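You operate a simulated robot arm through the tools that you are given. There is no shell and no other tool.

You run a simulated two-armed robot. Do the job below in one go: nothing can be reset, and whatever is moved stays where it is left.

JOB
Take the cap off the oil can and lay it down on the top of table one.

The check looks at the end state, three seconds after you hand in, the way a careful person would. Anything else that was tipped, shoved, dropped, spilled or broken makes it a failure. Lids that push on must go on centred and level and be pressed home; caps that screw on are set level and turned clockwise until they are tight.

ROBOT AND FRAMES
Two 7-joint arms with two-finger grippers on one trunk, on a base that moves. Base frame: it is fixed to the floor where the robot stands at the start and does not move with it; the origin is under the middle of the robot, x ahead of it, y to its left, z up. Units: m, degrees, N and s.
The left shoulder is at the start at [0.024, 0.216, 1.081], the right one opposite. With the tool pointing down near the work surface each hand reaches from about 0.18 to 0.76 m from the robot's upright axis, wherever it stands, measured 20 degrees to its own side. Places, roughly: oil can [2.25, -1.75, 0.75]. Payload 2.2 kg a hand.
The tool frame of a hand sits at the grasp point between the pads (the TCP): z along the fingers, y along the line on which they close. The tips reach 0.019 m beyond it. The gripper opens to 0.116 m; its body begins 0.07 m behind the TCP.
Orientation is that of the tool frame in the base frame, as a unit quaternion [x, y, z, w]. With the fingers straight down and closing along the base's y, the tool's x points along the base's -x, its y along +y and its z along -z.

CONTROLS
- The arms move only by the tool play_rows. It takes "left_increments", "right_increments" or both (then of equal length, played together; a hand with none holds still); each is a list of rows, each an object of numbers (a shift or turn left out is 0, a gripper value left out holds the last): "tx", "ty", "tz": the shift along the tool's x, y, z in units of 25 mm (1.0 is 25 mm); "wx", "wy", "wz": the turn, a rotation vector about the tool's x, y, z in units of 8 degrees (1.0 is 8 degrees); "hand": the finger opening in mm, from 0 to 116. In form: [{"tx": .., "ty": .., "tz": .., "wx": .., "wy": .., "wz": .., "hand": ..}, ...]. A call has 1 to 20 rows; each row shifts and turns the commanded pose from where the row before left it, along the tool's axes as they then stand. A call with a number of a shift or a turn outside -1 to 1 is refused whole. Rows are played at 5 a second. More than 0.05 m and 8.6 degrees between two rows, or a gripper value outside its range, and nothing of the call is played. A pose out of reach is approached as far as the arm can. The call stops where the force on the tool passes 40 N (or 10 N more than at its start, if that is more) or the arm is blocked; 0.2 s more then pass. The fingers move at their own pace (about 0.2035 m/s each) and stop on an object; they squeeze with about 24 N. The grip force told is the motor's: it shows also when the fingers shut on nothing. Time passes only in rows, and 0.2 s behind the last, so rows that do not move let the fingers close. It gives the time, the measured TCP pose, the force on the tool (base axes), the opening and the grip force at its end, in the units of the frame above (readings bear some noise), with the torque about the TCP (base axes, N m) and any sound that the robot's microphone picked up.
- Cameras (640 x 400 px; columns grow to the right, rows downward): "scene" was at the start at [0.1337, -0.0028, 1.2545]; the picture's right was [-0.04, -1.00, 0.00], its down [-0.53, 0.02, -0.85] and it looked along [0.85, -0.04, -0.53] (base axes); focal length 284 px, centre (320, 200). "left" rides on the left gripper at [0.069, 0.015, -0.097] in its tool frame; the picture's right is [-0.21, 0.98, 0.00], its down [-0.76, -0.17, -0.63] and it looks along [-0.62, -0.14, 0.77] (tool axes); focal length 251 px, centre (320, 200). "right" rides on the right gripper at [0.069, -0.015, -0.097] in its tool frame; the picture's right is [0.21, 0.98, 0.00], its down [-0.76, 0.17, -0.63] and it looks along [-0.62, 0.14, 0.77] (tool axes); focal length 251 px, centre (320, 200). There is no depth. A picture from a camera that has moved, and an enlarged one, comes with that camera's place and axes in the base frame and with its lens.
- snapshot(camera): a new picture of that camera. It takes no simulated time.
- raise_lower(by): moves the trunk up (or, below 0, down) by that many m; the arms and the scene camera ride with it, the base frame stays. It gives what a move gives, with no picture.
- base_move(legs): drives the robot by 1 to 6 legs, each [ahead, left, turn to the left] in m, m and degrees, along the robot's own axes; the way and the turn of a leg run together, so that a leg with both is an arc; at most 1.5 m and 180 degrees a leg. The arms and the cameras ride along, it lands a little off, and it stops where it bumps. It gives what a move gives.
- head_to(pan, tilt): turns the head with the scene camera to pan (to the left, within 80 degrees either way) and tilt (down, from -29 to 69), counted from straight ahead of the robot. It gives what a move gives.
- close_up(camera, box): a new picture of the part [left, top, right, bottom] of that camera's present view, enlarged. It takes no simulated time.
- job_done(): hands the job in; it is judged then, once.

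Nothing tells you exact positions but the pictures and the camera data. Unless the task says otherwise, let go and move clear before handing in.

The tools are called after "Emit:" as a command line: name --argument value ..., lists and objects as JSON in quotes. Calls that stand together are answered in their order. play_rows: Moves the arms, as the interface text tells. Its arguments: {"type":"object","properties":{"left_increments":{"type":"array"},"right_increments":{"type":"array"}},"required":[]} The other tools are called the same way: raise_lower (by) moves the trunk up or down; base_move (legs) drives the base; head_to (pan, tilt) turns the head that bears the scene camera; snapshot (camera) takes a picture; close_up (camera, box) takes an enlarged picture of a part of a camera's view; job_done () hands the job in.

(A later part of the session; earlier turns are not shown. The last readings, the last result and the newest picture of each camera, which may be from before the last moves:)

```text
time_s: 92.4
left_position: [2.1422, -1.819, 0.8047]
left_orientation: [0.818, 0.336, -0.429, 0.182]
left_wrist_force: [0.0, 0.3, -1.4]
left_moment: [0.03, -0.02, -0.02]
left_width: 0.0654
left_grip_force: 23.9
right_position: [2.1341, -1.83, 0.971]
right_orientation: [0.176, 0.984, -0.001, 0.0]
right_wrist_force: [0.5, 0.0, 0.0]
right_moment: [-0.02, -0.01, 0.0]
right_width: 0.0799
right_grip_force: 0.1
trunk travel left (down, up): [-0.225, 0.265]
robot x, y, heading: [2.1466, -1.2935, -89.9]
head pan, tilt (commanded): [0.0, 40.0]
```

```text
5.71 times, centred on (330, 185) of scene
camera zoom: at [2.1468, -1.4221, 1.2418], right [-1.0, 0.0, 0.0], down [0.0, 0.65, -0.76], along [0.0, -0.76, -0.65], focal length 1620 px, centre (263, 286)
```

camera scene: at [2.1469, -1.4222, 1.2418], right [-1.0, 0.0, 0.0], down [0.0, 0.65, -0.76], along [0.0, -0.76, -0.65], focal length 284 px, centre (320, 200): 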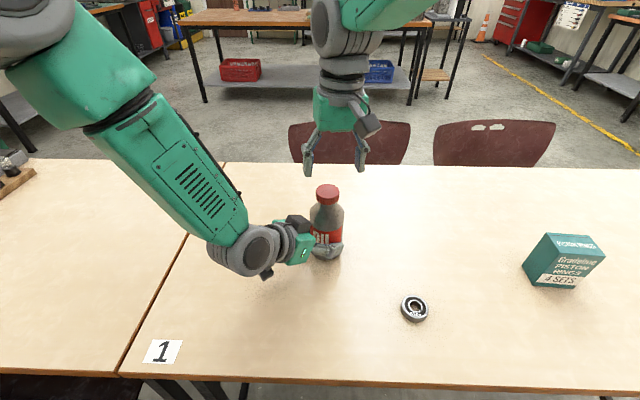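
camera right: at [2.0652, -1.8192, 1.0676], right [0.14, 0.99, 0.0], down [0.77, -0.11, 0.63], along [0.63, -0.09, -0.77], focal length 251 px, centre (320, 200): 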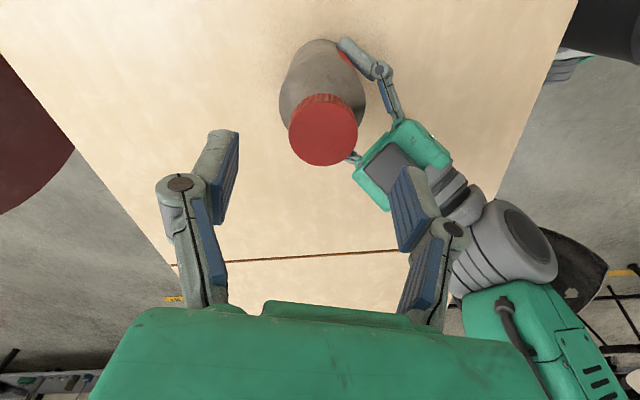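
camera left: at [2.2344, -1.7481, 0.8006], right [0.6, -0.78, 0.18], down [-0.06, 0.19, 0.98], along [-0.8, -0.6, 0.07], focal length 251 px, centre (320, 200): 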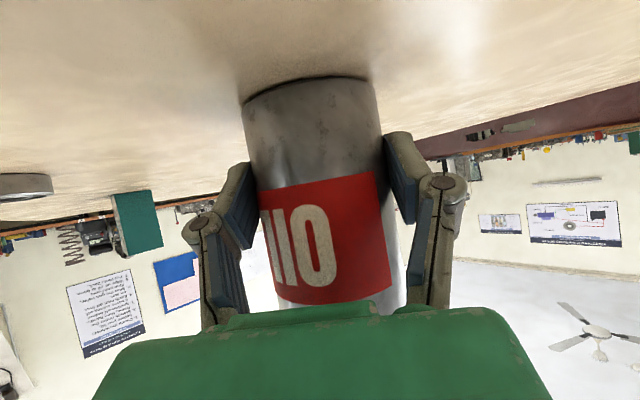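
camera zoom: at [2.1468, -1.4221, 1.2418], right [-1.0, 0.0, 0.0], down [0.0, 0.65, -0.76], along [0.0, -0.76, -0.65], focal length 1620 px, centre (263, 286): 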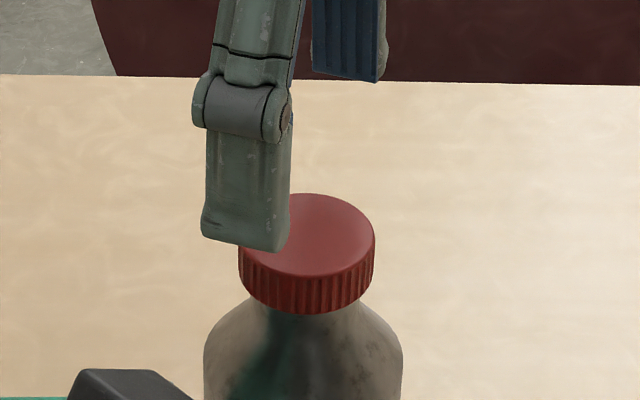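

The cap centre is about 3 mm off along the tool's x and 1 mm along y. I correct that, narrow the opening to 60 mm and descend until the pads surround the cap.

Emit:
play_rows --right_increments '[{"tx": 0.13, "ty": 0.05, "hand": 62}, {"hand": 62}, {"tz": 0.5}, {"tz": 0.5}, {"tz": 0.5}, {"tz": 0.48}, {}, {}]'

Emit:
snapshot --camera "right"

Emit:
close_up --camera "scene" --box '[270, 140, 390, 270]'

```text
time_s: 94.2
left_position: [2.1412, -1.8185, 0.8046]
left_orientation: [0.818, 0.336, -0.429, 0.182]
left_wrist_force: [0.2, -0.2, -1.3]
left_moment: [-0.02, -0.02, -0.01]
left_width: 0.065
left_grip_force: 24.1
right_position: [2.1308, -1.8266, 0.9196]
right_orientation: [0.178, 0.984, 0.0, 0.0]
right_wrist_force: [0.8, 0.0, -0.3]
right_moment: [0.03, 0.0, 0.01]
right_width: 0.0619
right_grip_force: 0.0
trunk travel left (down, up): [-0.225, 0.265]
robot x, y, heading: [2.1436, -1.2914, -90.0]
head pan, tilt (commanded): [0.0, 40.0]
```

```text
taken
camera right: at [2.0626, -1.8171, 1.0174], right [0.14, 0.99, 0.0], down [0.77, -0.11, 0.63], along [0.63, -0.09, -0.78], focal length 251 px, centre (320, 200)
```

right: 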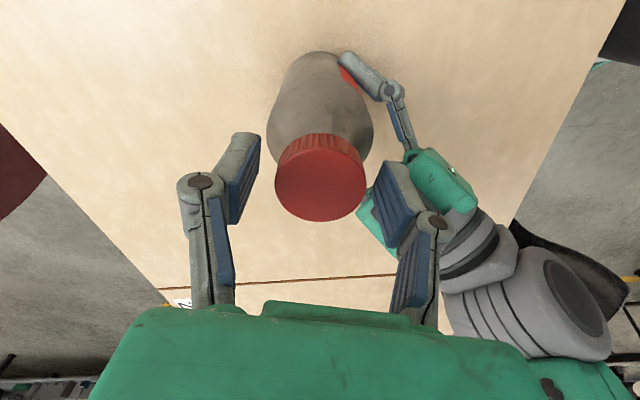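

```text
3.08 times, centred on (330, 205) of scene
camera zoom: at [2.1469, -1.4222, 1.2418], right [-1.0, 0.0, 0.0], down [0.0, 0.65, -0.76], along [0.0, -0.76, -0.65], focal length 873 px, centre (289, 185)
```

zoom: 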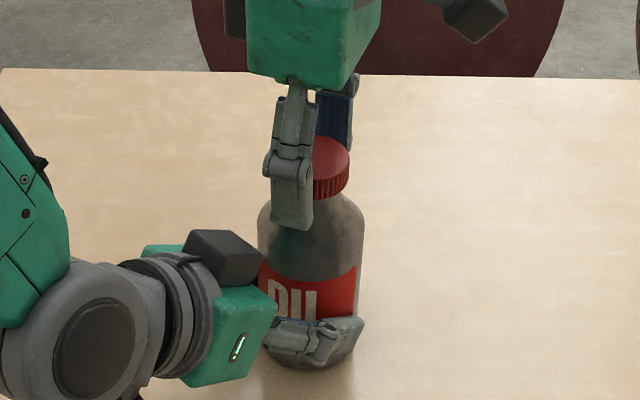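

The cap is centred between the right pads. I close the right hand on the cap gently and check the readings.

Emit:
play_rows --right_increments '[{"hand": 52}, {"hand": 46}, {"hand": 30}, {"hand": 30}, {"hand": 30}]'

Emit:
snapshot --camera "right"

```text
time_s: 95.4
left_position: [2.1418, -1.8179, 0.8047]
left_orientation: [0.818, 0.337, -0.429, 0.182]
left_wrist_force: [0.1, -0.4, -1.4]
left_moment: [0.05, -0.01, 0.0]
left_width: 0.0651
left_grip_force: 24.4
right_position: [2.1327, -1.8271, 0.9205]
right_orientation: [0.177, 0.984, 0.0, 0.0]
right_wrist_force: [0.0, -0.1, 0.8]
right_moment: [-0.01, 0.02, -0.03]
right_width: 0.0377
right_grip_force: 24.1
trunk travel left (down, up): [-0.225, 0.265]
robot x, y, heading: [2.1448, -1.293, -89.9]
head pan, tilt (commanded): [0.0, 40.0]
```

```text
taken
camera right: at [2.0626, -1.8169, 1.0175], right [0.14, 0.99, 0.0], down [0.77, -0.11, 0.63], along [0.63, -0.09, -0.77], focal length 251 px, centre (320, 200)
```

right: 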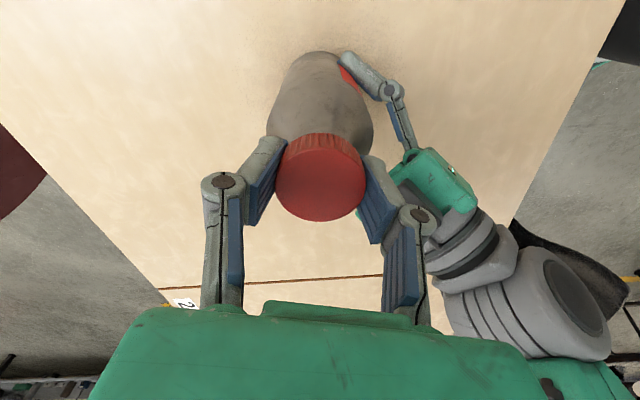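

The fingers stopped at 37.7 mm with 24 N, a bit less than the cap's ≈43 mm visual width. I look closely at the contact before turning.

Emit:
close_up --camera "right" --box '[200, 110, 440, 260]'

Emit:
close_up --camera "scene" --box '[290, 160, 370, 220]'

```text
2.67 times, centred on (320, 185) of right
camera zoom: at [2.0626, -1.8169, 1.0175], right [0.14, 0.99, 0.0], down [0.77, -0.11, 0.63], along [0.63, -0.09, -0.77], focal length 670 px, centre (320, 240)
```

zoom: 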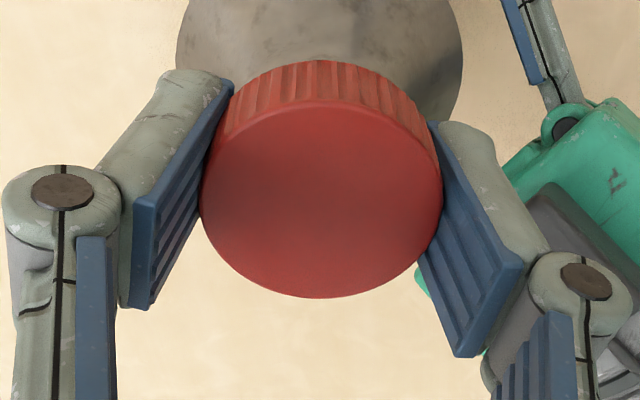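

```text
6.67 times, centred on (330, 190) of scene
camera zoom: at [2.1469, -1.4221, 1.2418], right [-1.0, 0.0, 0.0], down [0.0, 0.65, -0.76], along [0.0, -0.76, -0.65], focal length 1890 px, centre (253, 267)
```

zoom: 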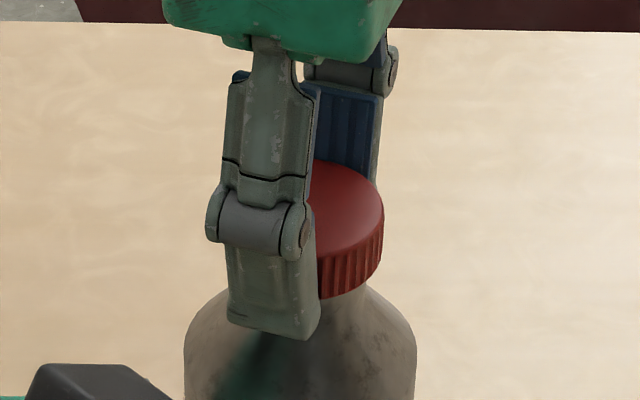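

Both pads press on the ribbed side of the cap. I turn it counter-clockwise by 40° as a first try and watch force and torque.

Emit:
play_rows --right_increments '[{"wz": -0.6}, {"wz": -0.8}, {"wz": -0.9}, {"wz": -0.9}, {"wz": -0.9}, {"wz": -0.9}, {}]'

Emit:
snapshot --camera "right"

Emit:
snapshot --camera "left"

```text
time_s: 97.0
left_position: [2.1412, -1.8186, 0.8036]
left_orientation: [0.818, 0.336, -0.429, 0.182]
left_wrist_force: [-1.4, 1.8, 0.0]
left_moment: [-0.26, -0.12, -0.02]
left_width: 0.0651
left_grip_force: 23.9
right_position: [2.133, -1.827, 0.9221]
right_orientation: [-0.171, 0.985, 0.0, 0.0]
right_wrist_force: [0.5, -2.3, -2.0]
right_moment: [-0.08, 0.02, 0.0]
right_width: 0.0374
right_grip_force: 24.3
trunk travel left (down, up): [-0.225, 0.265]
robot x, y, heading: [2.1442, -1.295, -89.7]
head pan, tilt (commanded): [0.0, 40.0]
```

```text
taken
camera right: at [2.0725, -1.8641, 1.0181], right [-0.53, 0.85, 0.0], down [0.66, 0.41, 0.63], along [0.54, 0.34, -0.77], focal length 251 px, centre (320, 200)
```

right: 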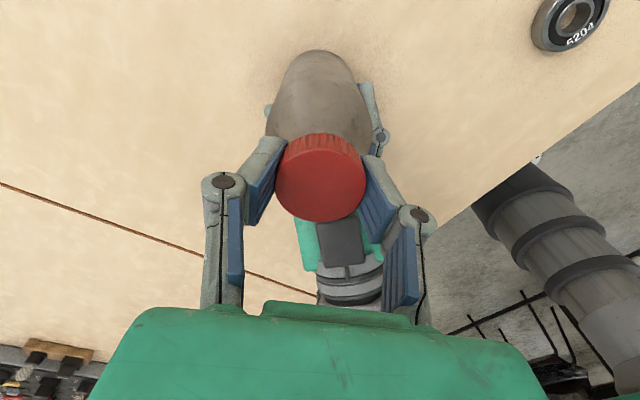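

```text
taken
camera left: at [2.2349, -1.7455, 0.8021], right [0.6, -0.78, 0.19], down [-0.06, 0.19, 0.98], along [-0.8, -0.6, 0.07], focal length 251 px, centre (320, 200)
```

left: 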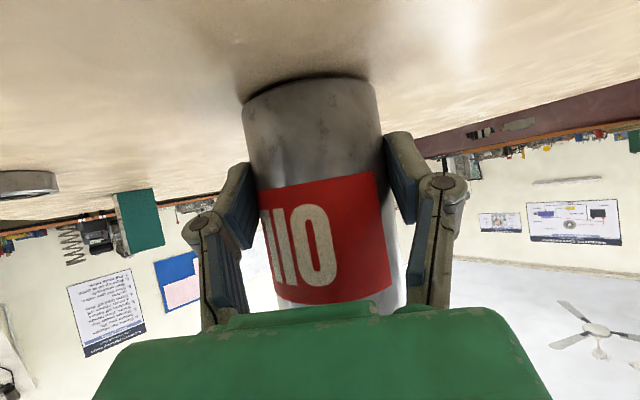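

The can didn't turn in the left hand and forces are tiny. I continue the counter-clockwise stroke to about ψ≈198°.

Emit:
play_rows --right_increments '[{"wz": -1.0}, {"wz": -1.0}, {"wz": -1.0}, {"wz": -1.0}, {"wz": -1.0}, {"wz": -1.0}, {"wz": -1.0}, {"wz": -1.0}, {"wz": -1.0}, {"wz": -1.0}, {"wz": -1.0}, {}]'

Emit:
snapshot --camera "right"

Emit:
close_up --camera "scene" --box '[270, 140, 390, 270]'

```text
time_s: 99.6
left_position: [2.1415, -1.8179, 0.8043]
left_orientation: [0.819, 0.336, -0.429, 0.182]
left_wrist_force: [-4.4, 3.7, -1.2]
left_moment: [-0.31, -0.44, -0.07]
left_width: 0.0649
left_grip_force: 24.1
right_position: [2.1316, -1.8261, 0.9223]
right_orientation: [0.808, -0.59, 0.0, 0.0]
right_wrist_force: [4.3, -3.8, 0.2]
right_moment: [-0.07, -0.03, -0.01]
right_width: 0.0376
right_grip_force: 24.2
trunk travel left (down, up): [-0.225, 0.265]
robot x, y, heading: [2.1444, -1.2929, -90.0]
head pan, tilt (commanded): [0.0, 40.0]
```

```text
taken
camera right: at [2.1679, -1.8877, 1.0183], right [-0.86, -0.5, 0.0], down [-0.39, 0.67, 0.63], along [-0.32, 0.55, -0.77], focal length 251 px, centre (320, 200)
```

right: 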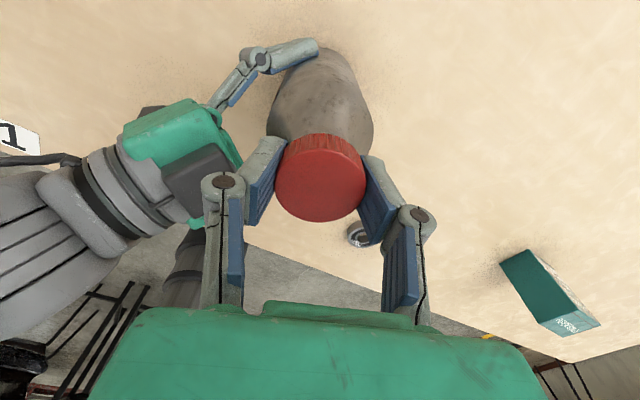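

```text
3.08 times, centred on (330, 205) of scene
camera zoom: at [2.1466, -1.4222, 1.2418], right [-1.0, 0.0, 0.0], down [0.0, 0.65, -0.76], along [0.0, -0.76, -0.65], focal length 873 px, centre (289, 185)
```

zoom: 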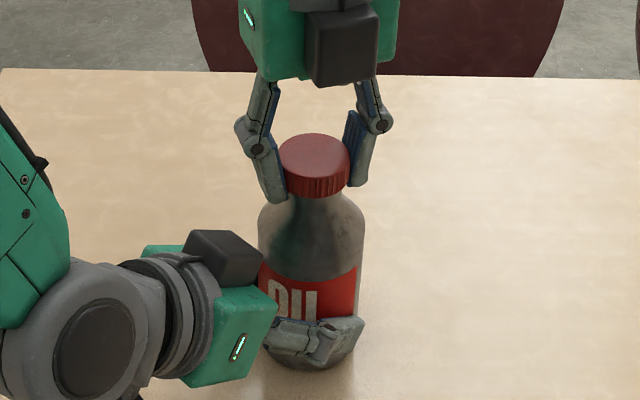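

The stroke went smoothly to ψ≈198° with the can steady. I zoom in to see whether the cap has risen on its thread.

Emit:
close_up --camera "scene" --box '[290, 170, 370, 230]'

Emit:
close_up --camera "right" --box '[200, 110, 440, 260]'

```text
6.67 times, centred on (330, 200) of scene
camera zoom: at [2.1466, -1.4222, 1.2418], right [-1.0, 0.0, 0.0], down [0.0, 0.65, -0.76], along [0.0, -0.76, -0.65], focal length 1890 px, centre (253, 200)
```

zoom: 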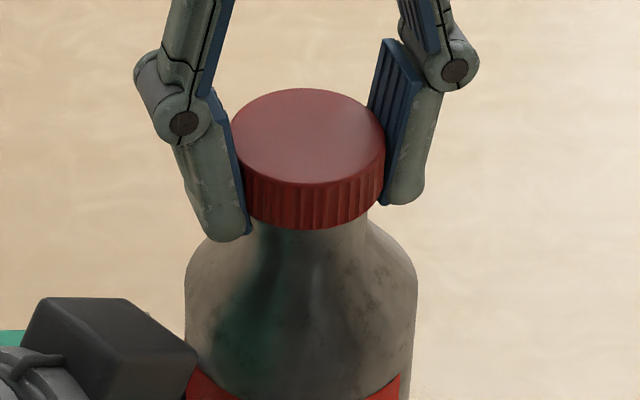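

```text
2.67 times, centred on (320, 185) of right
camera zoom: at [2.1679, -1.8877, 1.0183], right [-0.86, -0.5, 0.0], down [-0.39, 0.67, 0.63], along [-0.32, 0.55, -0.77], focal length 670 px, centre (320, 240)
```

zoom: 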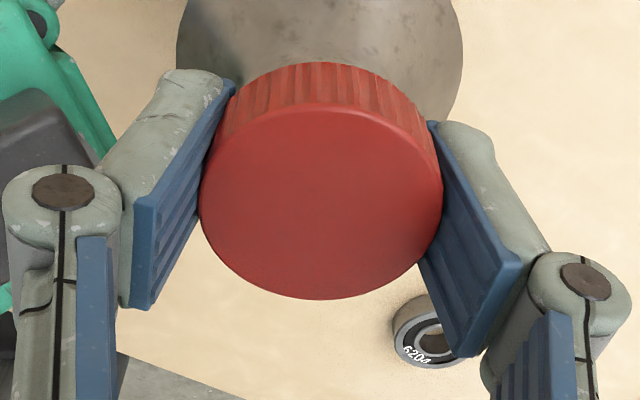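

The cap top is still at z≈0.920, so any rise is under 1 mm so far. I open slightly, turn back 128°, re-grip, and make another stroke.

Emit:
play_rows --right_increments '[{"hand": 60}, {"hand": 60}, {"wz": 1.0}, {"wz": 1.0}, {"wz": 1.0}, {"wz": 1.0}, {"wz": 1.0}, {"wz": 1.0}, {"wz": 1.0}, {"wz": 1.0}, {"wz": 1.0}, {"wz": 1.0}, {"wz": 1.0}, {"wz": 1.0}, {"wz": 1.0}, {"wz": 1.0}, {"wz": 1.0}, {"wz": 1.0}, {}, {}]'

Emit:
snapshot --camera "right"

Emit:
close_up --camera "scene" --box '[290, 170, 370, 230]'

```text
time_s: 103.8
left_position: [2.142, -1.8186, 0.8044]
left_orientation: [0.818, 0.336, -0.429, 0.182]
left_wrist_force: [0.7, -0.5, -2.1]
left_moment: [0.0, -0.01, 0.04]
left_width: 0.0651
left_grip_force: 24.2
right_position: [2.1322, -1.8268, 0.922]
right_orientation: [0.177, 0.984, 0.0, 0.0]
right_wrist_force: [0.1, 0.2, -0.3]
right_moment: [-0.01, 0.01, -0.02]
right_width: 0.0603
right_grip_force: 0.0
trunk travel left (down, up): [-0.225, 0.265]
robot x, y, heading: [2.1476, -1.2925, -90.0]
head pan, tilt (commanded): [0.0, 40.0]
```

```text
taken
camera right: at [2.0627, -1.8167, 1.0183], right [0.14, 0.99, 0.0], down [0.77, -0.11, 0.63], along [0.63, -0.09, -0.78], focal length 251 px, centre (320, 200)
```

right: 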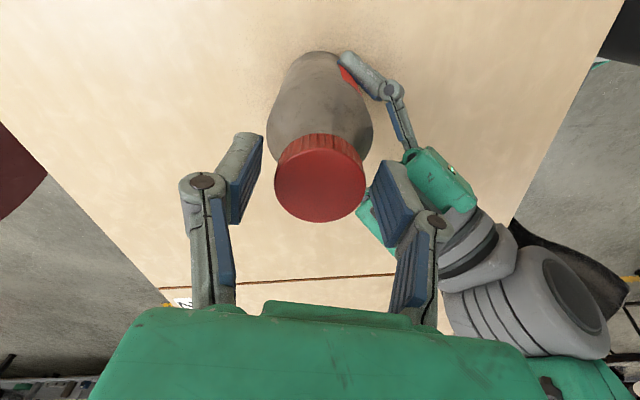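

```text
6.67 times, centred on (330, 200) of scene
camera zoom: at [2.1471, -1.422, 1.2418], right [-1.0, 0.0, 0.0], down [0.0, 0.65, -0.76], along [0.0, -0.76, -0.65], focal length 1890 px, centre (253, 200)
```

zoom: 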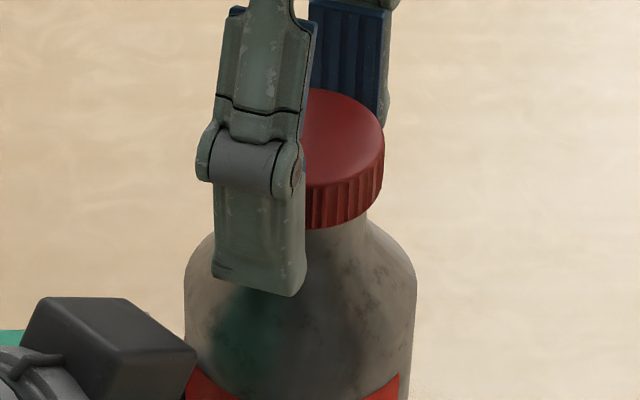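

The cap is clear between the open pads at ψ≈70°. I re-grip and make the second counter-clockwise stroke.

Emit:
play_rows --right_increments '[{"hand": 30}, {"hand": 30}, {"hand": 30}, {"wz": -1.0}, {"wz": -1.0}, {"wz": -1.0}, {"wz": -1.0}, {"wz": -1.0}, {"wz": -1.0}, {"wz": -1.0}, {"wz": -1.0}, {"wz": -1.0}, {"wz": -1.0}, {"wz": -1.0}, {"wz": -1.0}, {"wz": -1.0}, {"wz": -1.0}, {"wz": -1.0}, {"wz": -1.0}, {}]'

Emit:
close_up --camera "scene" --box '[290, 170, 370, 230]'

Emit:
close_up --camera "right" --box '[200, 110, 440, 260]'

```text
time_s: 108.0
left_position: [2.1423, -1.8184, 0.8051]
left_orientation: [0.818, 0.335, -0.43, 0.181]
left_wrist_force: [0.4, 0.3, -0.7]
left_moment: [-0.02, -0.04, 0.02]
left_width: 0.065
left_grip_force: 23.2
right_position: [2.1311, -1.8253, 0.9222]
right_orientation: [0.807, -0.59, 0.0, 0.0]
right_wrist_force: [0.1, -0.1, -0.4]
right_moment: [-0.01, -0.04, 0.0]
right_width: 0.0375
right_grip_force: 23.8
trunk travel left (down, up): [-0.225, 0.265]
robot x, y, heading: [2.1435, -1.2942, -89.8]
head pan, tilt (commanded): [0.0, 40.0]
```

```text
6.67 times, centred on (330, 200) of scene
camera zoom: at [2.1466, -1.4222, 1.2418], right [-1.0, 0.0, 0.0], down [0.0, 0.65, -0.76], along [0.0, -0.76, -0.65], focal length 1890 px, centre (253, 200)
```

zoom: 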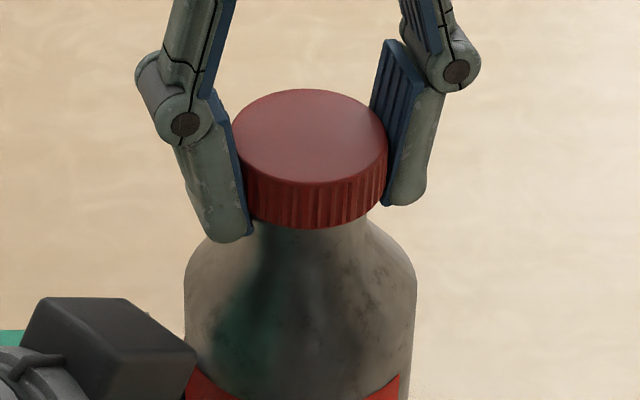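

```text
2.67 times, centred on (320, 185) of right
camera zoom: at [2.1676, -1.8876, 1.0181], right [-0.86, -0.5, 0.0], down [-0.39, 0.67, 0.63], along [-0.32, 0.55, -0.77], focal length 670 px, centre (320, 240)
```

zoom: 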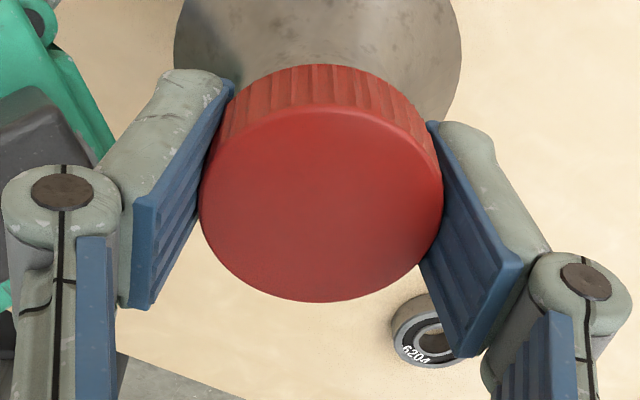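

The side forces have vanished after this stroke, which suggests the cap is free of its thread. I test with a small 5 mm lift, watching the force.

Emit:
play_rows --right_increments '[{"tz": -0.04}, {"tz": -0.08}, {"tz": -0.08}, {}, {}]'

Emit:
close_up --camera "scene" --box '[290, 170, 370, 230]'

Emit:
close_up --camera "right" --box '[200, 110, 440, 260]'

```text
time_s: 109.2
left_position: [2.142, -1.8178, 0.8044]
left_orientation: [0.818, 0.335, -0.431, 0.181]
left_wrist_force: [0.3, 0.6, -1.8]
left_moment: [0.0, -0.01, 0.0]
left_width: 0.0649
left_grip_force: 23.5
right_position: [2.1315, -1.8262, 0.9274]
right_orientation: [0.808, -0.59, 0.0, 0.0]
right_wrist_force: [0.5, -0.8, 0.3]
right_moment: [0.03, -0.01, -0.02]
right_width: 0.0374
right_grip_force: 24.1
trunk travel left (down, up): [-0.225, 0.265]
robot x, y, heading: [2.1457, -1.2962, -89.8]
head pan, tilt (commanded): [0.0, 40.0]
```

```text
6.67 times, centred on (330, 200) of scene
camera zoom: at [2.1466, -1.4222, 1.2418], right [-1.0, 0.0, 0.0], down [0.0, 0.65, -0.76], along [0.0, -0.76, -0.65], focal length 1890 px, centre (253, 200)
```

zoom: 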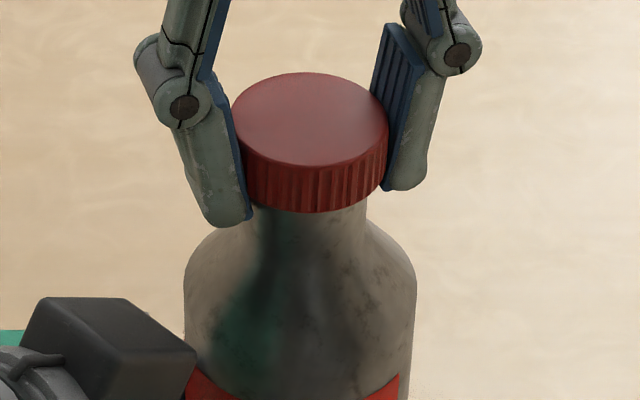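

```text
2.67 times, centred on (320, 185) of right
camera zoom: at [2.1675, -1.8878, 1.0234], right [-0.87, -0.5, 0.0], down [-0.39, 0.67, 0.63], along [-0.32, 0.55, -0.77], focal length 670 px, centre (320, 240)
```

zoom: 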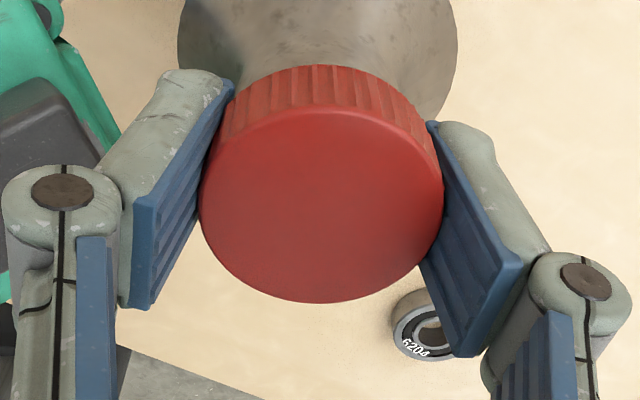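

The cap comes up with the hand and without any force: it's free. I lift it straight up slowly another 60 mm.

Emit:
play_rows --right_increments '[{"tz": -0.15}, {"tz": -0.2}, {"tz": -0.2}, {"tz": -0.2}, {"tz": -0.25}, {"tz": -0.3}, {"tz": -0.35}, {"tz": -0.4}, {"tz": -0.4}, {}, {}]'

Emit:
snapshot --camera "scene"

Emit:
snapshot --camera "right"

```text
time_s: 111.6
left_position: [2.1423, -1.8181, 0.8047]
left_orientation: [0.818, 0.337, -0.43, 0.182]
left_wrist_force: [0.3, 0.4, -1.4]
left_moment: [-0.01, -0.01, -0.02]
left_width: 0.0651
left_grip_force: 24.3
right_position: [2.1321, -1.8275, 0.9883]
right_orientation: [0.807, -0.591, 0.0, -0.001]
right_wrist_force: [-0.5, -0.2, 0.6]
right_moment: [-0.01, -0.02, -0.01]
right_width: 0.0373
right_grip_force: 24.4
trunk travel left (down, up): [-0.225, 0.265]
robot x, y, heading: [2.1428, -1.2953, -90.1]
head pan, tilt (commanded): [0.0, 40.0]
```

```text
taken
camera scene: at [2.1466, -1.4221, 1.2418], right [-1.0, 0.0, 0.0], down [0.0, 0.65, -0.76], along [0.0, -0.76, -0.65], focal length 284 px, centre (320, 200)
```

scene: 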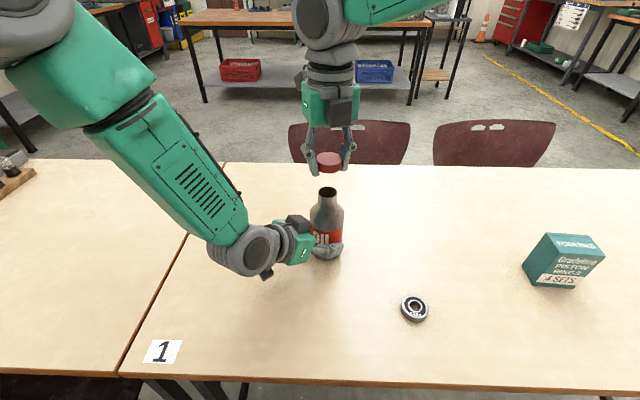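

```text
taken
camera right: at [2.1677, -1.8877, 1.0842], right [-0.87, -0.5, 0.0], down [-0.39, 0.67, 0.63], along [-0.32, 0.55, -0.77], focal length 251 px, centre (320, 200)
```

right: 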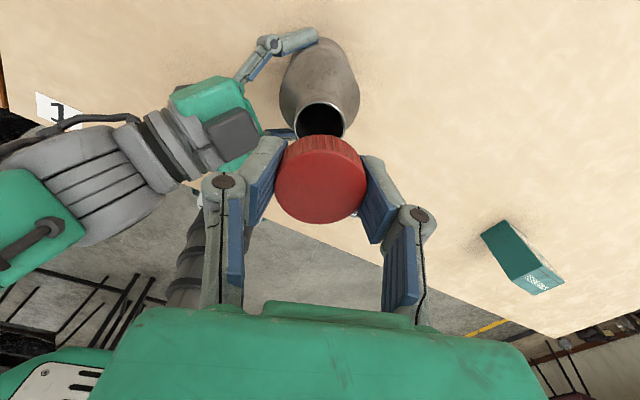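

The cap is off and the can's mouth is open; the can hasn't moved. I lift a little more and turn the hand back to a comfortable yaw before carrying the cap to a free spot on table one, at about [1.90, -1.87].

Emit:
play_rows --right_increments '[{"tz": -0.5}, {"tz": -0.5}, {"tz": -0.5}, {"wz": 1.0}, {"wz": 1.0}, {"wz": 1.0}, {"wz": 1.0}, {"wz": 1.0}, {"wz": 1.0}, {"wz": 1.0}, {"wz": 1.0}, {"wz": 1.0}, {"wz": 1.0}, {}]'

Emit:
snapshot --camera "scene"

```text
time_s: 114.6
left_position: [2.1411, -1.8176, 0.8046]
left_orientation: [0.819, 0.336, -0.429, 0.181]
left_wrist_force: [0.4, 0.0, -1.5]
left_moment: [0.01, 0.01, -0.05]
left_width: 0.0648
left_grip_force: 24.5
right_position: [2.1315, -1.8267, 1.0255]
right_orientation: [-0.238, 0.971, 0.001, 0.0]
right_wrist_force: [0.2, 1.0, 0.3]
right_moment: [-0.03, -0.01, -0.01]
right_width: 0.037
right_grip_force: 24.2
trunk travel left (down, up): [-0.225, 0.265]
robot x, y, heading: [2.1447, -1.2938, -89.9]
head pan, tilt (commanded): [0.0, 40.0]
```

```text
taken
camera scene: at [2.1468, -1.4221, 1.2418], right [-1.0, 0.0, 0.0], down [0.0, 0.65, -0.76], along [0.0, -0.76, -0.65], focal length 284 px, centre (320, 200)
```

scene: 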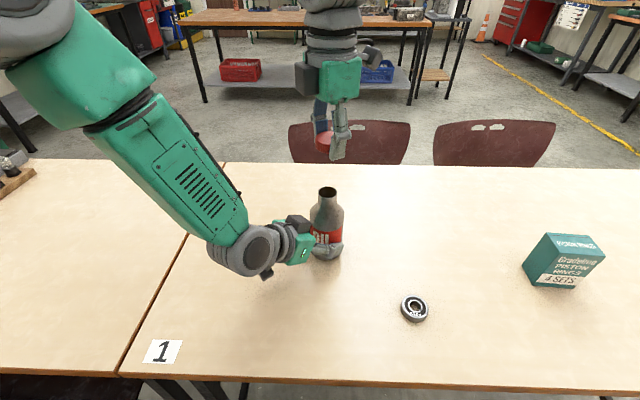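

The cap is held well above the can. I carry it sideways to above [1.90, -1.87].

Emit:
play_rows --right_increments '[{"tx": 0.5, "ty": 0.15}, {"tx": 0.85, "ty": 0.27}, {"tx": 0.85, "ty": 0.27}, {"tx": 0.85, "ty": 0.27}, {"tx": 0.85, "ty": 0.27}, {"tx": 0.85, "ty": 0.27}, {"tx": 0.85, "ty": 0.27}, {"tx": 0.85, "ty": 0.27}, {"tx": 0.85, "ty": 0.27}, {"tx": 0.85, "ty": 0.27}, {"tx": 0.85, "ty": 0.27}, {}, {}]'

Emit:
snapshot --camera "scene"

Emit:
snapshot --camera "right"

```text
time_s: 117.4
left_position: [2.1413, -1.8176, 0.8048]
left_orientation: [0.818, 0.336, -0.429, 0.182]
left_wrist_force: [1.3, 0.0, -1.1]
left_moment: [-0.01, 0.0, 0.01]
left_width: 0.0652
left_grip_force: 24.3
right_position: [1.8986, -1.8659, 1.0247]
right_orientation: [-0.239, 0.971, 0.0, 0.0]
right_wrist_force: [0.2, 0.0, -0.5]
right_moment: [-0.02, -0.01, -0.01]
right_width: 0.0369
right_grip_force: 24.2
trunk travel left (down, up): [-0.225, 0.265]
robot x, y, heading: [2.1453, -1.2916, -89.8]
head pan, tilt (commanded): [0.0, 40.0]
```

```text
taken
camera scene: at [2.145, -1.4221, 1.2418], right [-1.0, 0.0, 0.0], down [0.0, 0.65, -0.76], along [0.0, -0.76, -0.65], focal length 284 px, centre (320, 200)
```

scene: 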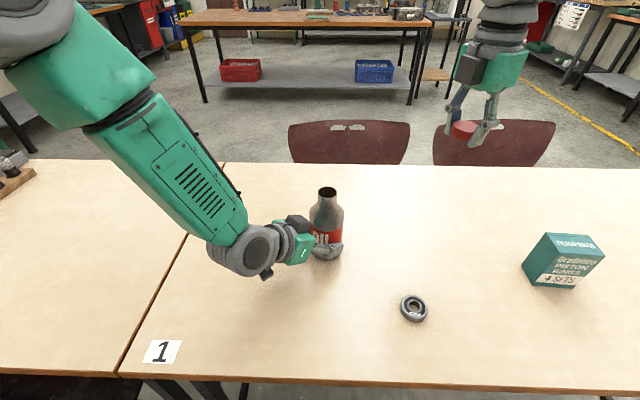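

```text
taken
camera right: at [1.8453, -1.912, 1.1214], right [-0.64, 0.77, 0.0], down [0.59, 0.5, 0.63], along [0.48, 0.41, -0.77], focal length 251 px, centre (320, 200)
```

right: 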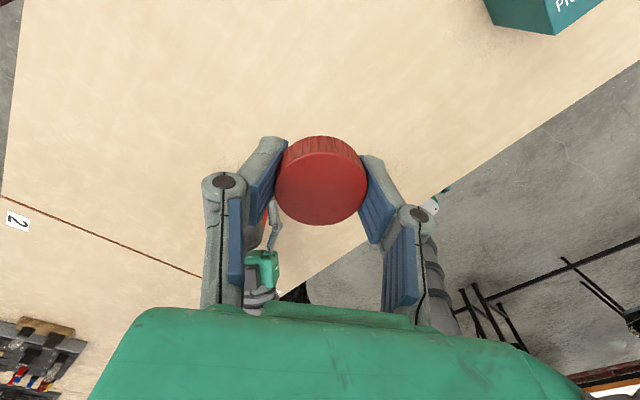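

The cap is above a free part of table one, well clear of the can, ring and box. I lower to about 25 mm above the table.

Emit:
play_rows --right_increments '[{"tz": 0.7}, {"tz": 0.8}, {"tz": 0.8}, {"tz": 0.8}, {"tz": 0.8}, {"tz": 0.8}, {"tz": 0.8}, {"tz": 0.8}, {"tz": 0.8}, {"tz": 0.8}, {"tz": 0.5}, {}, {}]'

Emit:
snapshot --camera "scene"

Emit:
close_up --camera "scene" --box '[400, 150, 500, 260]'

```text
time_s: 120.2
left_position: [2.142, -1.819, 0.8044]
left_orientation: [0.818, 0.336, -0.429, 0.182]
left_wrist_force: [0.4, -0.4, -1.1]
left_moment: [0.0, -0.01, -0.01]
left_width: 0.065
left_grip_force: 24.2
right_position: [1.8988, -1.8676, 0.8147]
right_orientation: [-0.239, 0.971, 0.0, 0.0]
right_wrist_force: [-0.7, -0.3, -0.4]
right_moment: [0.02, -0.03, -0.04]
right_width: 0.0367
right_grip_force: 24.3
trunk travel left (down, up): [-0.225, 0.265]
robot x, y, heading: [2.1455, -1.2945, -90.1]
head pan, tilt (commanded): [0.0, 40.0]
```

```text
taken
camera scene: at [2.145, -1.4225, 1.2418], right [-1.0, 0.0, 0.0], down [0.0, 0.65, -0.76], along [0.0, -0.76, -0.65], focal length 284 px, centre (320, 200)
```

scene: 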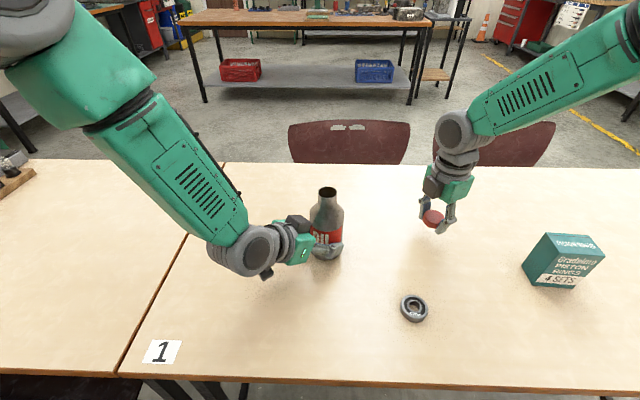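

```text
3.64 times, centred on (450, 205) of scene
camera zoom: at [2.145, -1.4225, 1.2418], right [-1.0, 0.0, 0.0], down [0.0, 0.65, -0.76], along [0.0, -0.76, -0.65], focal length 1031 px, centre (-153, 182)
```

zoom: 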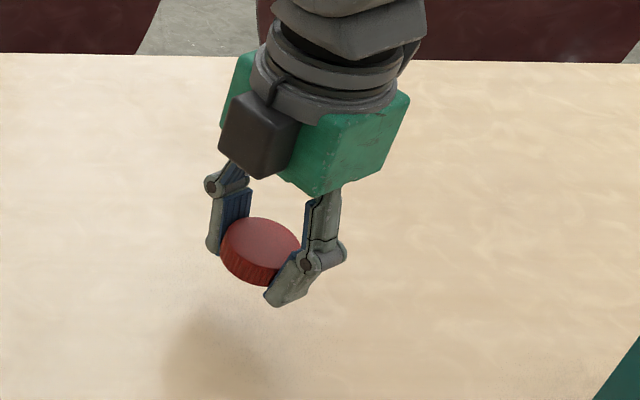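

The cap is about 25 mm above the table. I check through the right camera that it still sits level in the grip.

Emit:
close_up --camera "right" --box '[200, 110, 440, 260]'

Emit:
snapshot --camera "left"

```text
2.67 times, centred on (320, 185) of right
camera zoom: at [1.8446, -1.9126, 0.9116], right [-0.64, 0.77, 0.0], down [0.59, 0.5, 0.63], along [0.48, 0.41, -0.77], focal length 670 px, centre (320, 240)
```

zoom: 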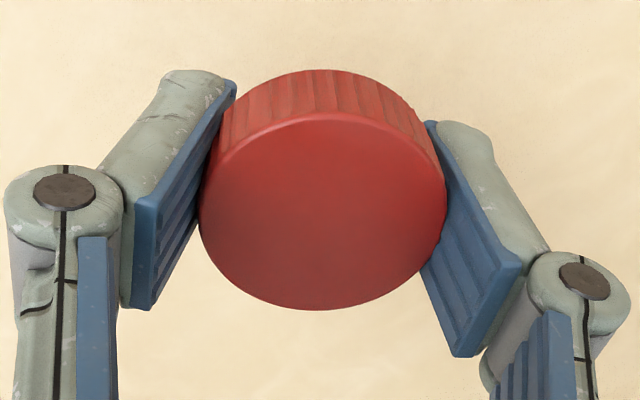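

```text
taken
camera left: at [2.2339, -1.7457, 0.8022], right [0.6, -0.78, 0.19], down [-0.06, 0.19, 0.98], along [-0.8, -0.6, 0.07], focal length 251 px, centre (320, 200)
```

left: 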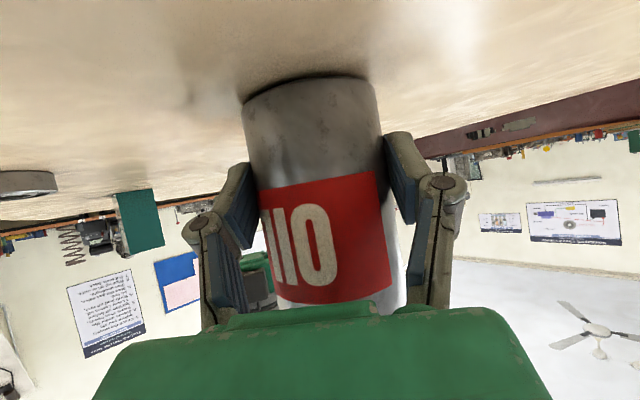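

The cap has tilted only very slightly in the pads. I lower gently in 2.5 mm steps toward contact.

Emit:
play_rows --right_increments '[{"tz": 0.2}, {"tz": 0.2}, {"tz": 0.15}, {"tz": 0.1}, {"tz": 0.1}, {"tz": 0.1}, {}]'

Emit:
close_up --camera "scene" --box '[400, 170, 480, 250]'

```text
time_s: 121.8
left_position: [2.1397, -1.8195, 0.8047]
left_orientation: [0.819, 0.336, -0.428, 0.182]
left_wrist_force: [-0.2, 0.3, -1.5]
left_moment: [0.01, 0.01, 0.0]
left_width: 0.0648
left_grip_force: 24.1
right_position: [1.8984, -1.8668, 0.7932]
right_orientation: [-0.239, 0.971, 0.0, 0.0]
right_wrist_force: [0.8, -0.8, 0.3]
right_moment: [-0.05, -0.02, 0.0]
right_width: 0.0365
right_grip_force: 23.7
trunk travel left (down, up): [-0.225, 0.265]
robot x, y, heading: [2.1486, -1.2945, -89.8]
head pan, tilt (commanded): [0.0, 40.0]
```

```text
5.00 times, centred on (440, 210) of scene
camera zoom: at [2.145, -1.4224, 1.2418], right [-1.0, 0.0, 0.0], down [0.0, 0.65, -0.76], along [0.0, -0.76, -0.65], focal length 1418 px, centre (-280, 150)
```

zoom: 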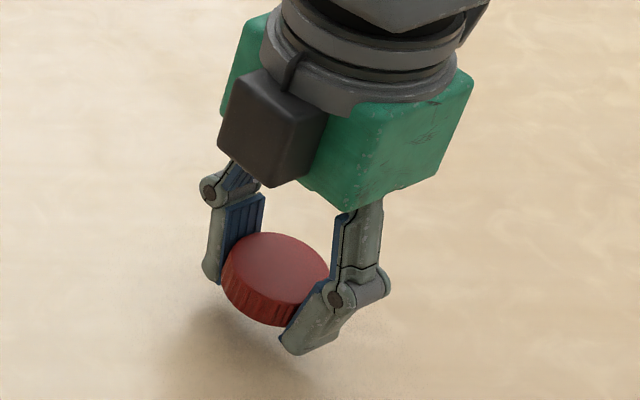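

Still about 1 cm above the table by its shadow. I continue in smaller steps.

Emit:
play_rows --right_increments '[{"tz": 0.08}, {"tz": 0.08}, {"tz": 0.08}, {}]'

Emit:
play_rows --right_increments '[{"tz": 0.06}, {"tz": 0.06}, {}]'

Emit:
close_up --camera "scene" --box '[400, 170, 480, 250]'

Emit:
close_up --camera "right" --box '[200, 110, 440, 260]'

```text
time_s: 122.8
left_position: [2.1412, -1.8186, 0.8059]
left_orientation: [0.818, 0.336, -0.43, 0.183]
left_wrist_force: [0.3, 0.8, -0.8]
left_moment: [0.02, -0.01, 0.01]
left_width: 0.0648
left_grip_force: 23.6
right_position: [1.8993, -1.8661, 0.7885]
right_orientation: [-0.238, 0.971, 0.0, 0.0]
right_wrist_force: [0.6, -0.4, -0.1]
right_moment: [0.0, -0.02, 0.0]
right_width: 0.0366
right_grip_force: 24.0
trunk travel left (down, up): [-0.225, 0.265]
robot x, y, heading: [2.1461, -1.292, -89.9]
head pan, tilt (commanded): [0.0, 40.0]
```

```text
time_s: 123.6
left_position: [2.1408, -1.8185, 0.8056]
left_orientation: [0.819, 0.336, -0.428, 0.182]
left_wrist_force: [0.0, -0.8, -1.4]
left_moment: [0.0, 0.0, 0.02]
left_width: 0.0651
left_grip_force: 24.2
right_position: [1.8973, -1.8667, 0.7844]
right_orientation: [-0.238, 0.971, 0.0, -0.001]
right_wrist_force: [-0.4, -0.3, -0.1]
right_moment: [-0.03, 0.0, 0.04]
right_width: 0.0364
right_grip_force: 23.7
trunk travel left (down, up): [-0.225, 0.265]
robot x, y, heading: [2.1456, -1.2924, -89.7]
head pan, tilt (commanded): [0.0, 40.0]
```

```text
5.00 times, centred on (440, 210) of scene
camera zoom: at [2.145, -1.4224, 1.2418], right [-1.0, 0.0, 0.0], down [0.0, 0.65, -0.76], along [0.0, -0.76, -0.65], focal length 1418 px, centre (-280, 150)
```

zoom: 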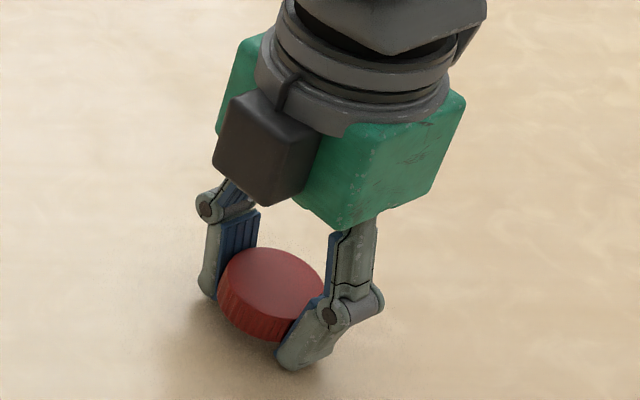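

```text
2.67 times, centred on (320, 185) of right
camera zoom: at [1.8446, -1.9124, 0.881], right [-0.64, 0.77, 0.0], down [0.59, 0.5, 0.63], along [0.48, 0.41, -0.77], focal length 670 px, centre (320, 240)
```

zoom: 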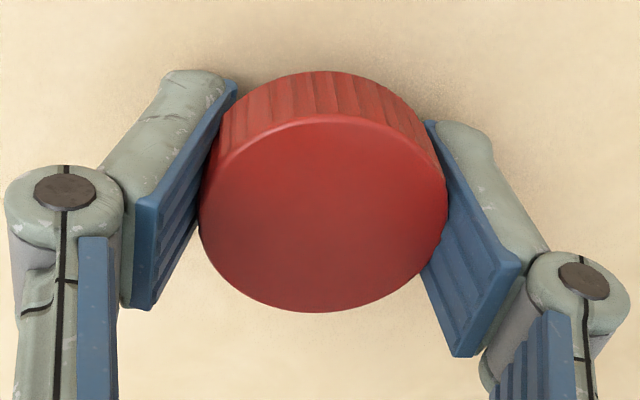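

No contact yet. I keep creeping down about 1 mm per step until a contact force shows.

Emit:
play_rows --right_increments '[{"tz": 0.05}, {}]'

Emit:
play_rows --right_increments '[{"tz": 0.05}, {}]'

Emit:
play_rows --right_increments '[{"tz": 0.04}, {}]'

```text
time_s: 124.2
left_position: [2.1396, -1.8179, 0.8047]
left_orientation: [0.819, 0.336, -0.429, 0.182]
left_wrist_force: [0.0, -0.2, -1.0]
left_moment: [0.03, -0.01, 0.0]
left_width: 0.0651
left_grip_force: 23.9
right_position: [1.8976, -1.8665, 0.7829]
right_orientation: [-0.239, 0.971, 0.0, 0.0]
right_wrist_force: [-0.8, -0.4, -0.4]
right_moment: [0.02, -0.01, 0.01]
right_width: 0.0363
right_grip_force: 23.9
trunk travel left (down, up): [-0.225, 0.265]
robot x, y, heading: [2.1433, -1.2922, -89.8]
head pan, tilt (commanded): [0.0, 40.0]
```

```text
time_s: 124.8
left_position: [2.1415, -1.8182, 0.8045]
left_orientation: [0.819, 0.336, -0.429, 0.182]
left_wrist_force: [0.0, -0.4, -1.4]
left_moment: [-0.02, -0.03, 0.01]
left_width: 0.0652
left_grip_force: 24.0
right_position: [1.8984, -1.8672, 0.7814]
right_orientation: [-0.238, 0.971, 0.0, 0.0]
right_wrist_force: [-0.2, -0.1, -0.3]
right_moment: [-0.01, -0.01, -0.03]
right_width: 0.0364
right_grip_force: 23.7
trunk travel left (down, up): [-0.225, 0.265]
robot x, y, heading: [2.1463, -1.2933, -90.1]
head pan, tilt (commanded): [0.0, 40.0]
```

```text
time_s: 125.4
left_position: [2.1406, -1.8188, 0.8055]
left_orientation: [0.819, 0.336, -0.429, 0.181]
left_wrist_force: [0.6, 1.2, -1.0]
left_moment: [0.02, 0.03, 0.0]
left_width: 0.0653
left_grip_force: 23.6
right_position: [1.8983, -1.8662, 0.7804]
right_orientation: [-0.238, 0.971, -0.001, 0.0]
right_wrist_force: [-0.2, -0.5, 0.3]
right_moment: [-0.03, 0.01, 0.02]
right_width: 0.0365
right_grip_force: 23.8
trunk travel left (down, up): [-0.225, 0.265]
robot x, y, heading: [2.1414, -1.2947, -89.9]
head pan, tilt (commanded): [0.0, 40.0]
```

Still no contact at TCP z = 0.780. I look at the gap again.

Emit:
close_up --camera "scene" --box '[410, 190, 470, 250]'

Emit:
close_up --camera "right" --box '[200, 110, 440, 260]'

```text
6.67 times, centred on (440, 220) of scene
camera zoom: at [2.145, -1.4224, 1.2418], right [-1.0, 0.0, 0.0], down [0.0, 0.65, -0.76], along [0.0, -0.76, -0.65], focal length 1890 px, centre (-480, 67)
```

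zoom: 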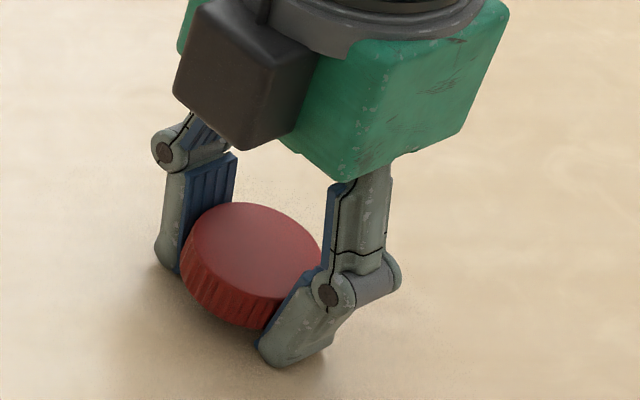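

```text
2.67 times, centred on (320, 185) of right
camera zoom: at [1.8449, -1.9125, 0.8778], right [-0.64, 0.77, 0.0], down [0.59, 0.5, 0.63], along [0.48, 0.41, -0.77], focal length 670 px, centre (320, 240)
```

zoom: 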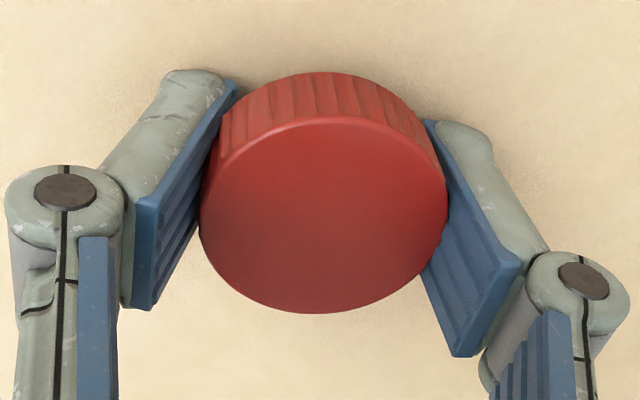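

There is still a thin gap under the cap. I continue down in ~1 mm steps.

Emit:
play_rows --right_increments '[{"tz": 0.05}, {}]'

Emit:
play_rows --right_increments '[{"tz": 0.05}, {}]'

Emit:
play_rows --right_increments '[{"tz": 0.04}, {}]'

```text
time_s: 126.0
left_position: [2.1409, -1.819, 0.8047]
left_orientation: [0.819, 0.335, -0.429, 0.182]
left_wrist_force: [0.7, 0.2, -1.0]
left_moment: [0.03, -0.01, -0.02]
left_width: 0.0653
left_grip_force: 23.5
right_position: [1.8989, -1.8669, 0.7806]
right_orientation: [-0.239, 0.971, 0.0, 0.0]
right_wrist_force: [-0.5, 1.2, 2.9]
right_moment: [0.08, 0.05, 0.0]
right_width: 0.0362
right_grip_force: 24.3
trunk travel left (down, up): [-0.225, 0.265]
robot x, y, heading: [2.142, -1.2939, -90.0]
head pan, tilt (commanded): [0.0, 40.0]
```

```text
time_s: 126.6
left_position: [2.1415, -1.8172, 0.8049]
left_orientation: [0.818, 0.336, -0.429, 0.183]
left_wrist_force: [0.6, -0.2, -1.1]
left_moment: [-0.03, -0.02, 0.02]
left_width: 0.0649
left_grip_force: 23.8
right_position: [1.8986, -1.866, 0.7807]
right_orientation: [-0.238, 0.971, -0.001, 0.0]
right_wrist_force: [-2.5, 0.2, 12.0]
right_moment: [0.23, 0.17, 0.0]
right_width: 0.0359
right_grip_force: 23.7
trunk travel left (down, up): [-0.225, 0.265]
robot x, y, heading: [2.1454, -1.2936, -90.1]
head pan, tilt (commanded): [0.0, 40.0]
```

```text
time_s: 127.2
left_position: [2.1414, -1.8187, 0.8061]
left_orientation: [0.818, 0.336, -0.429, 0.182]
left_wrist_force: [-0.4, -0.3, -1.6]
left_moment: [0.01, -0.04, 0.01]
left_width: 0.065
left_grip_force: 23.9
right_position: [1.8979, -1.8671, 0.7801]
right_orientation: [-0.239, 0.971, -0.001, 0.0]
right_wrist_force: [-3.4, -0.4, 22.5]
right_moment: [0.37, 0.22, 0.0]
right_width: 0.0364
right_grip_force: 24.3
trunk travel left (down, up): [-0.225, 0.265]
robot x, y, heading: [2.1411, -1.2923, -90.1]
head pan, tilt (commanded): [0.0, 40.0]
```

Contact is firm now (22 N). I back off 2 mm so it rests lightly and look before opening.

Emit:
play_rows --right_increments '[{"tz": -0.09}, {}, {}]'

Emit:
close_up --camera "scene" --box '[410, 190, 470, 250]'

Emit:
close_up --camera "right" --box '[200, 110, 440, 260]'

```text
time_s: 128.0
left_position: [2.1421, -1.8183, 0.8048]
left_orientation: [0.818, 0.336, -0.43, 0.182]
left_wrist_force: [-0.5, 0.3, -2.1]
left_moment: [0.03, -0.07, -0.03]
left_width: 0.065
left_grip_force: 23.5
right_position: [1.8985, -1.867, 0.7805]
right_orientation: [-0.239, 0.971, -0.001, 0.0]
right_wrist_force: [-0.9, -5.4, 12.0]
right_moment: [-0.01, 0.09, 0.09]
right_width: 0.0363
right_grip_force: 24.2
trunk travel left (down, up): [-0.225, 0.265]
robot x, y, heading: [2.1451, -1.2898, -89.9]
head pan, tilt (commanded): [0.0, 40.0]
```

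```text
6.67 times, centred on (440, 220) of scene
camera zoom: at [2.1454, -1.4215, 1.242], right [-1.0, 0.0, 0.0], down [0.0, 0.65, -0.76], along [0.0, -0.76, -0.65], focal length 1890 px, centre (-480, 67)
```

zoom: 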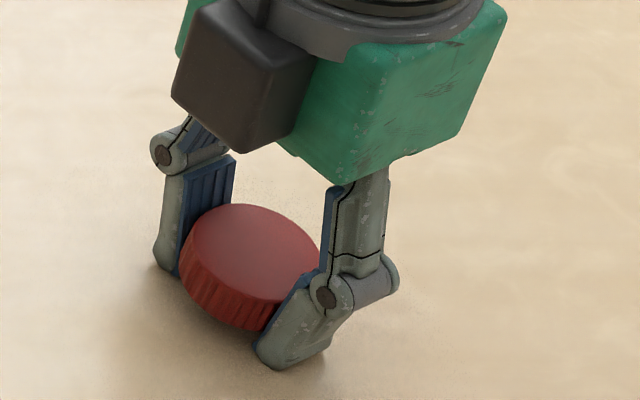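

```text
2.67 times, centred on (320, 185) of right
camera zoom: at [1.8452, -1.9123, 0.8768], right [-0.64, 0.77, 0.0], down [0.59, 0.5, 0.63], along [0.48, 0.41, -0.77], focal length 670 px, centre (320, 240)
```

zoom: 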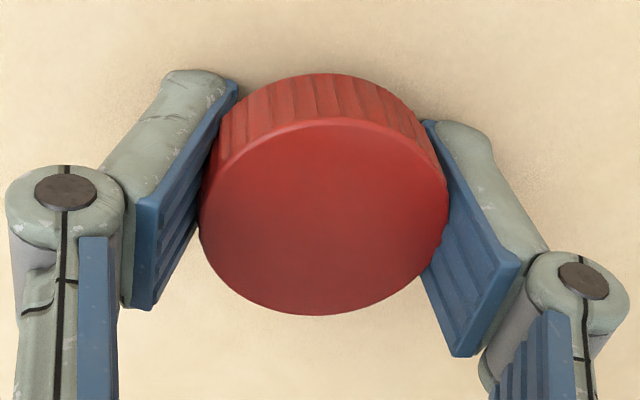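

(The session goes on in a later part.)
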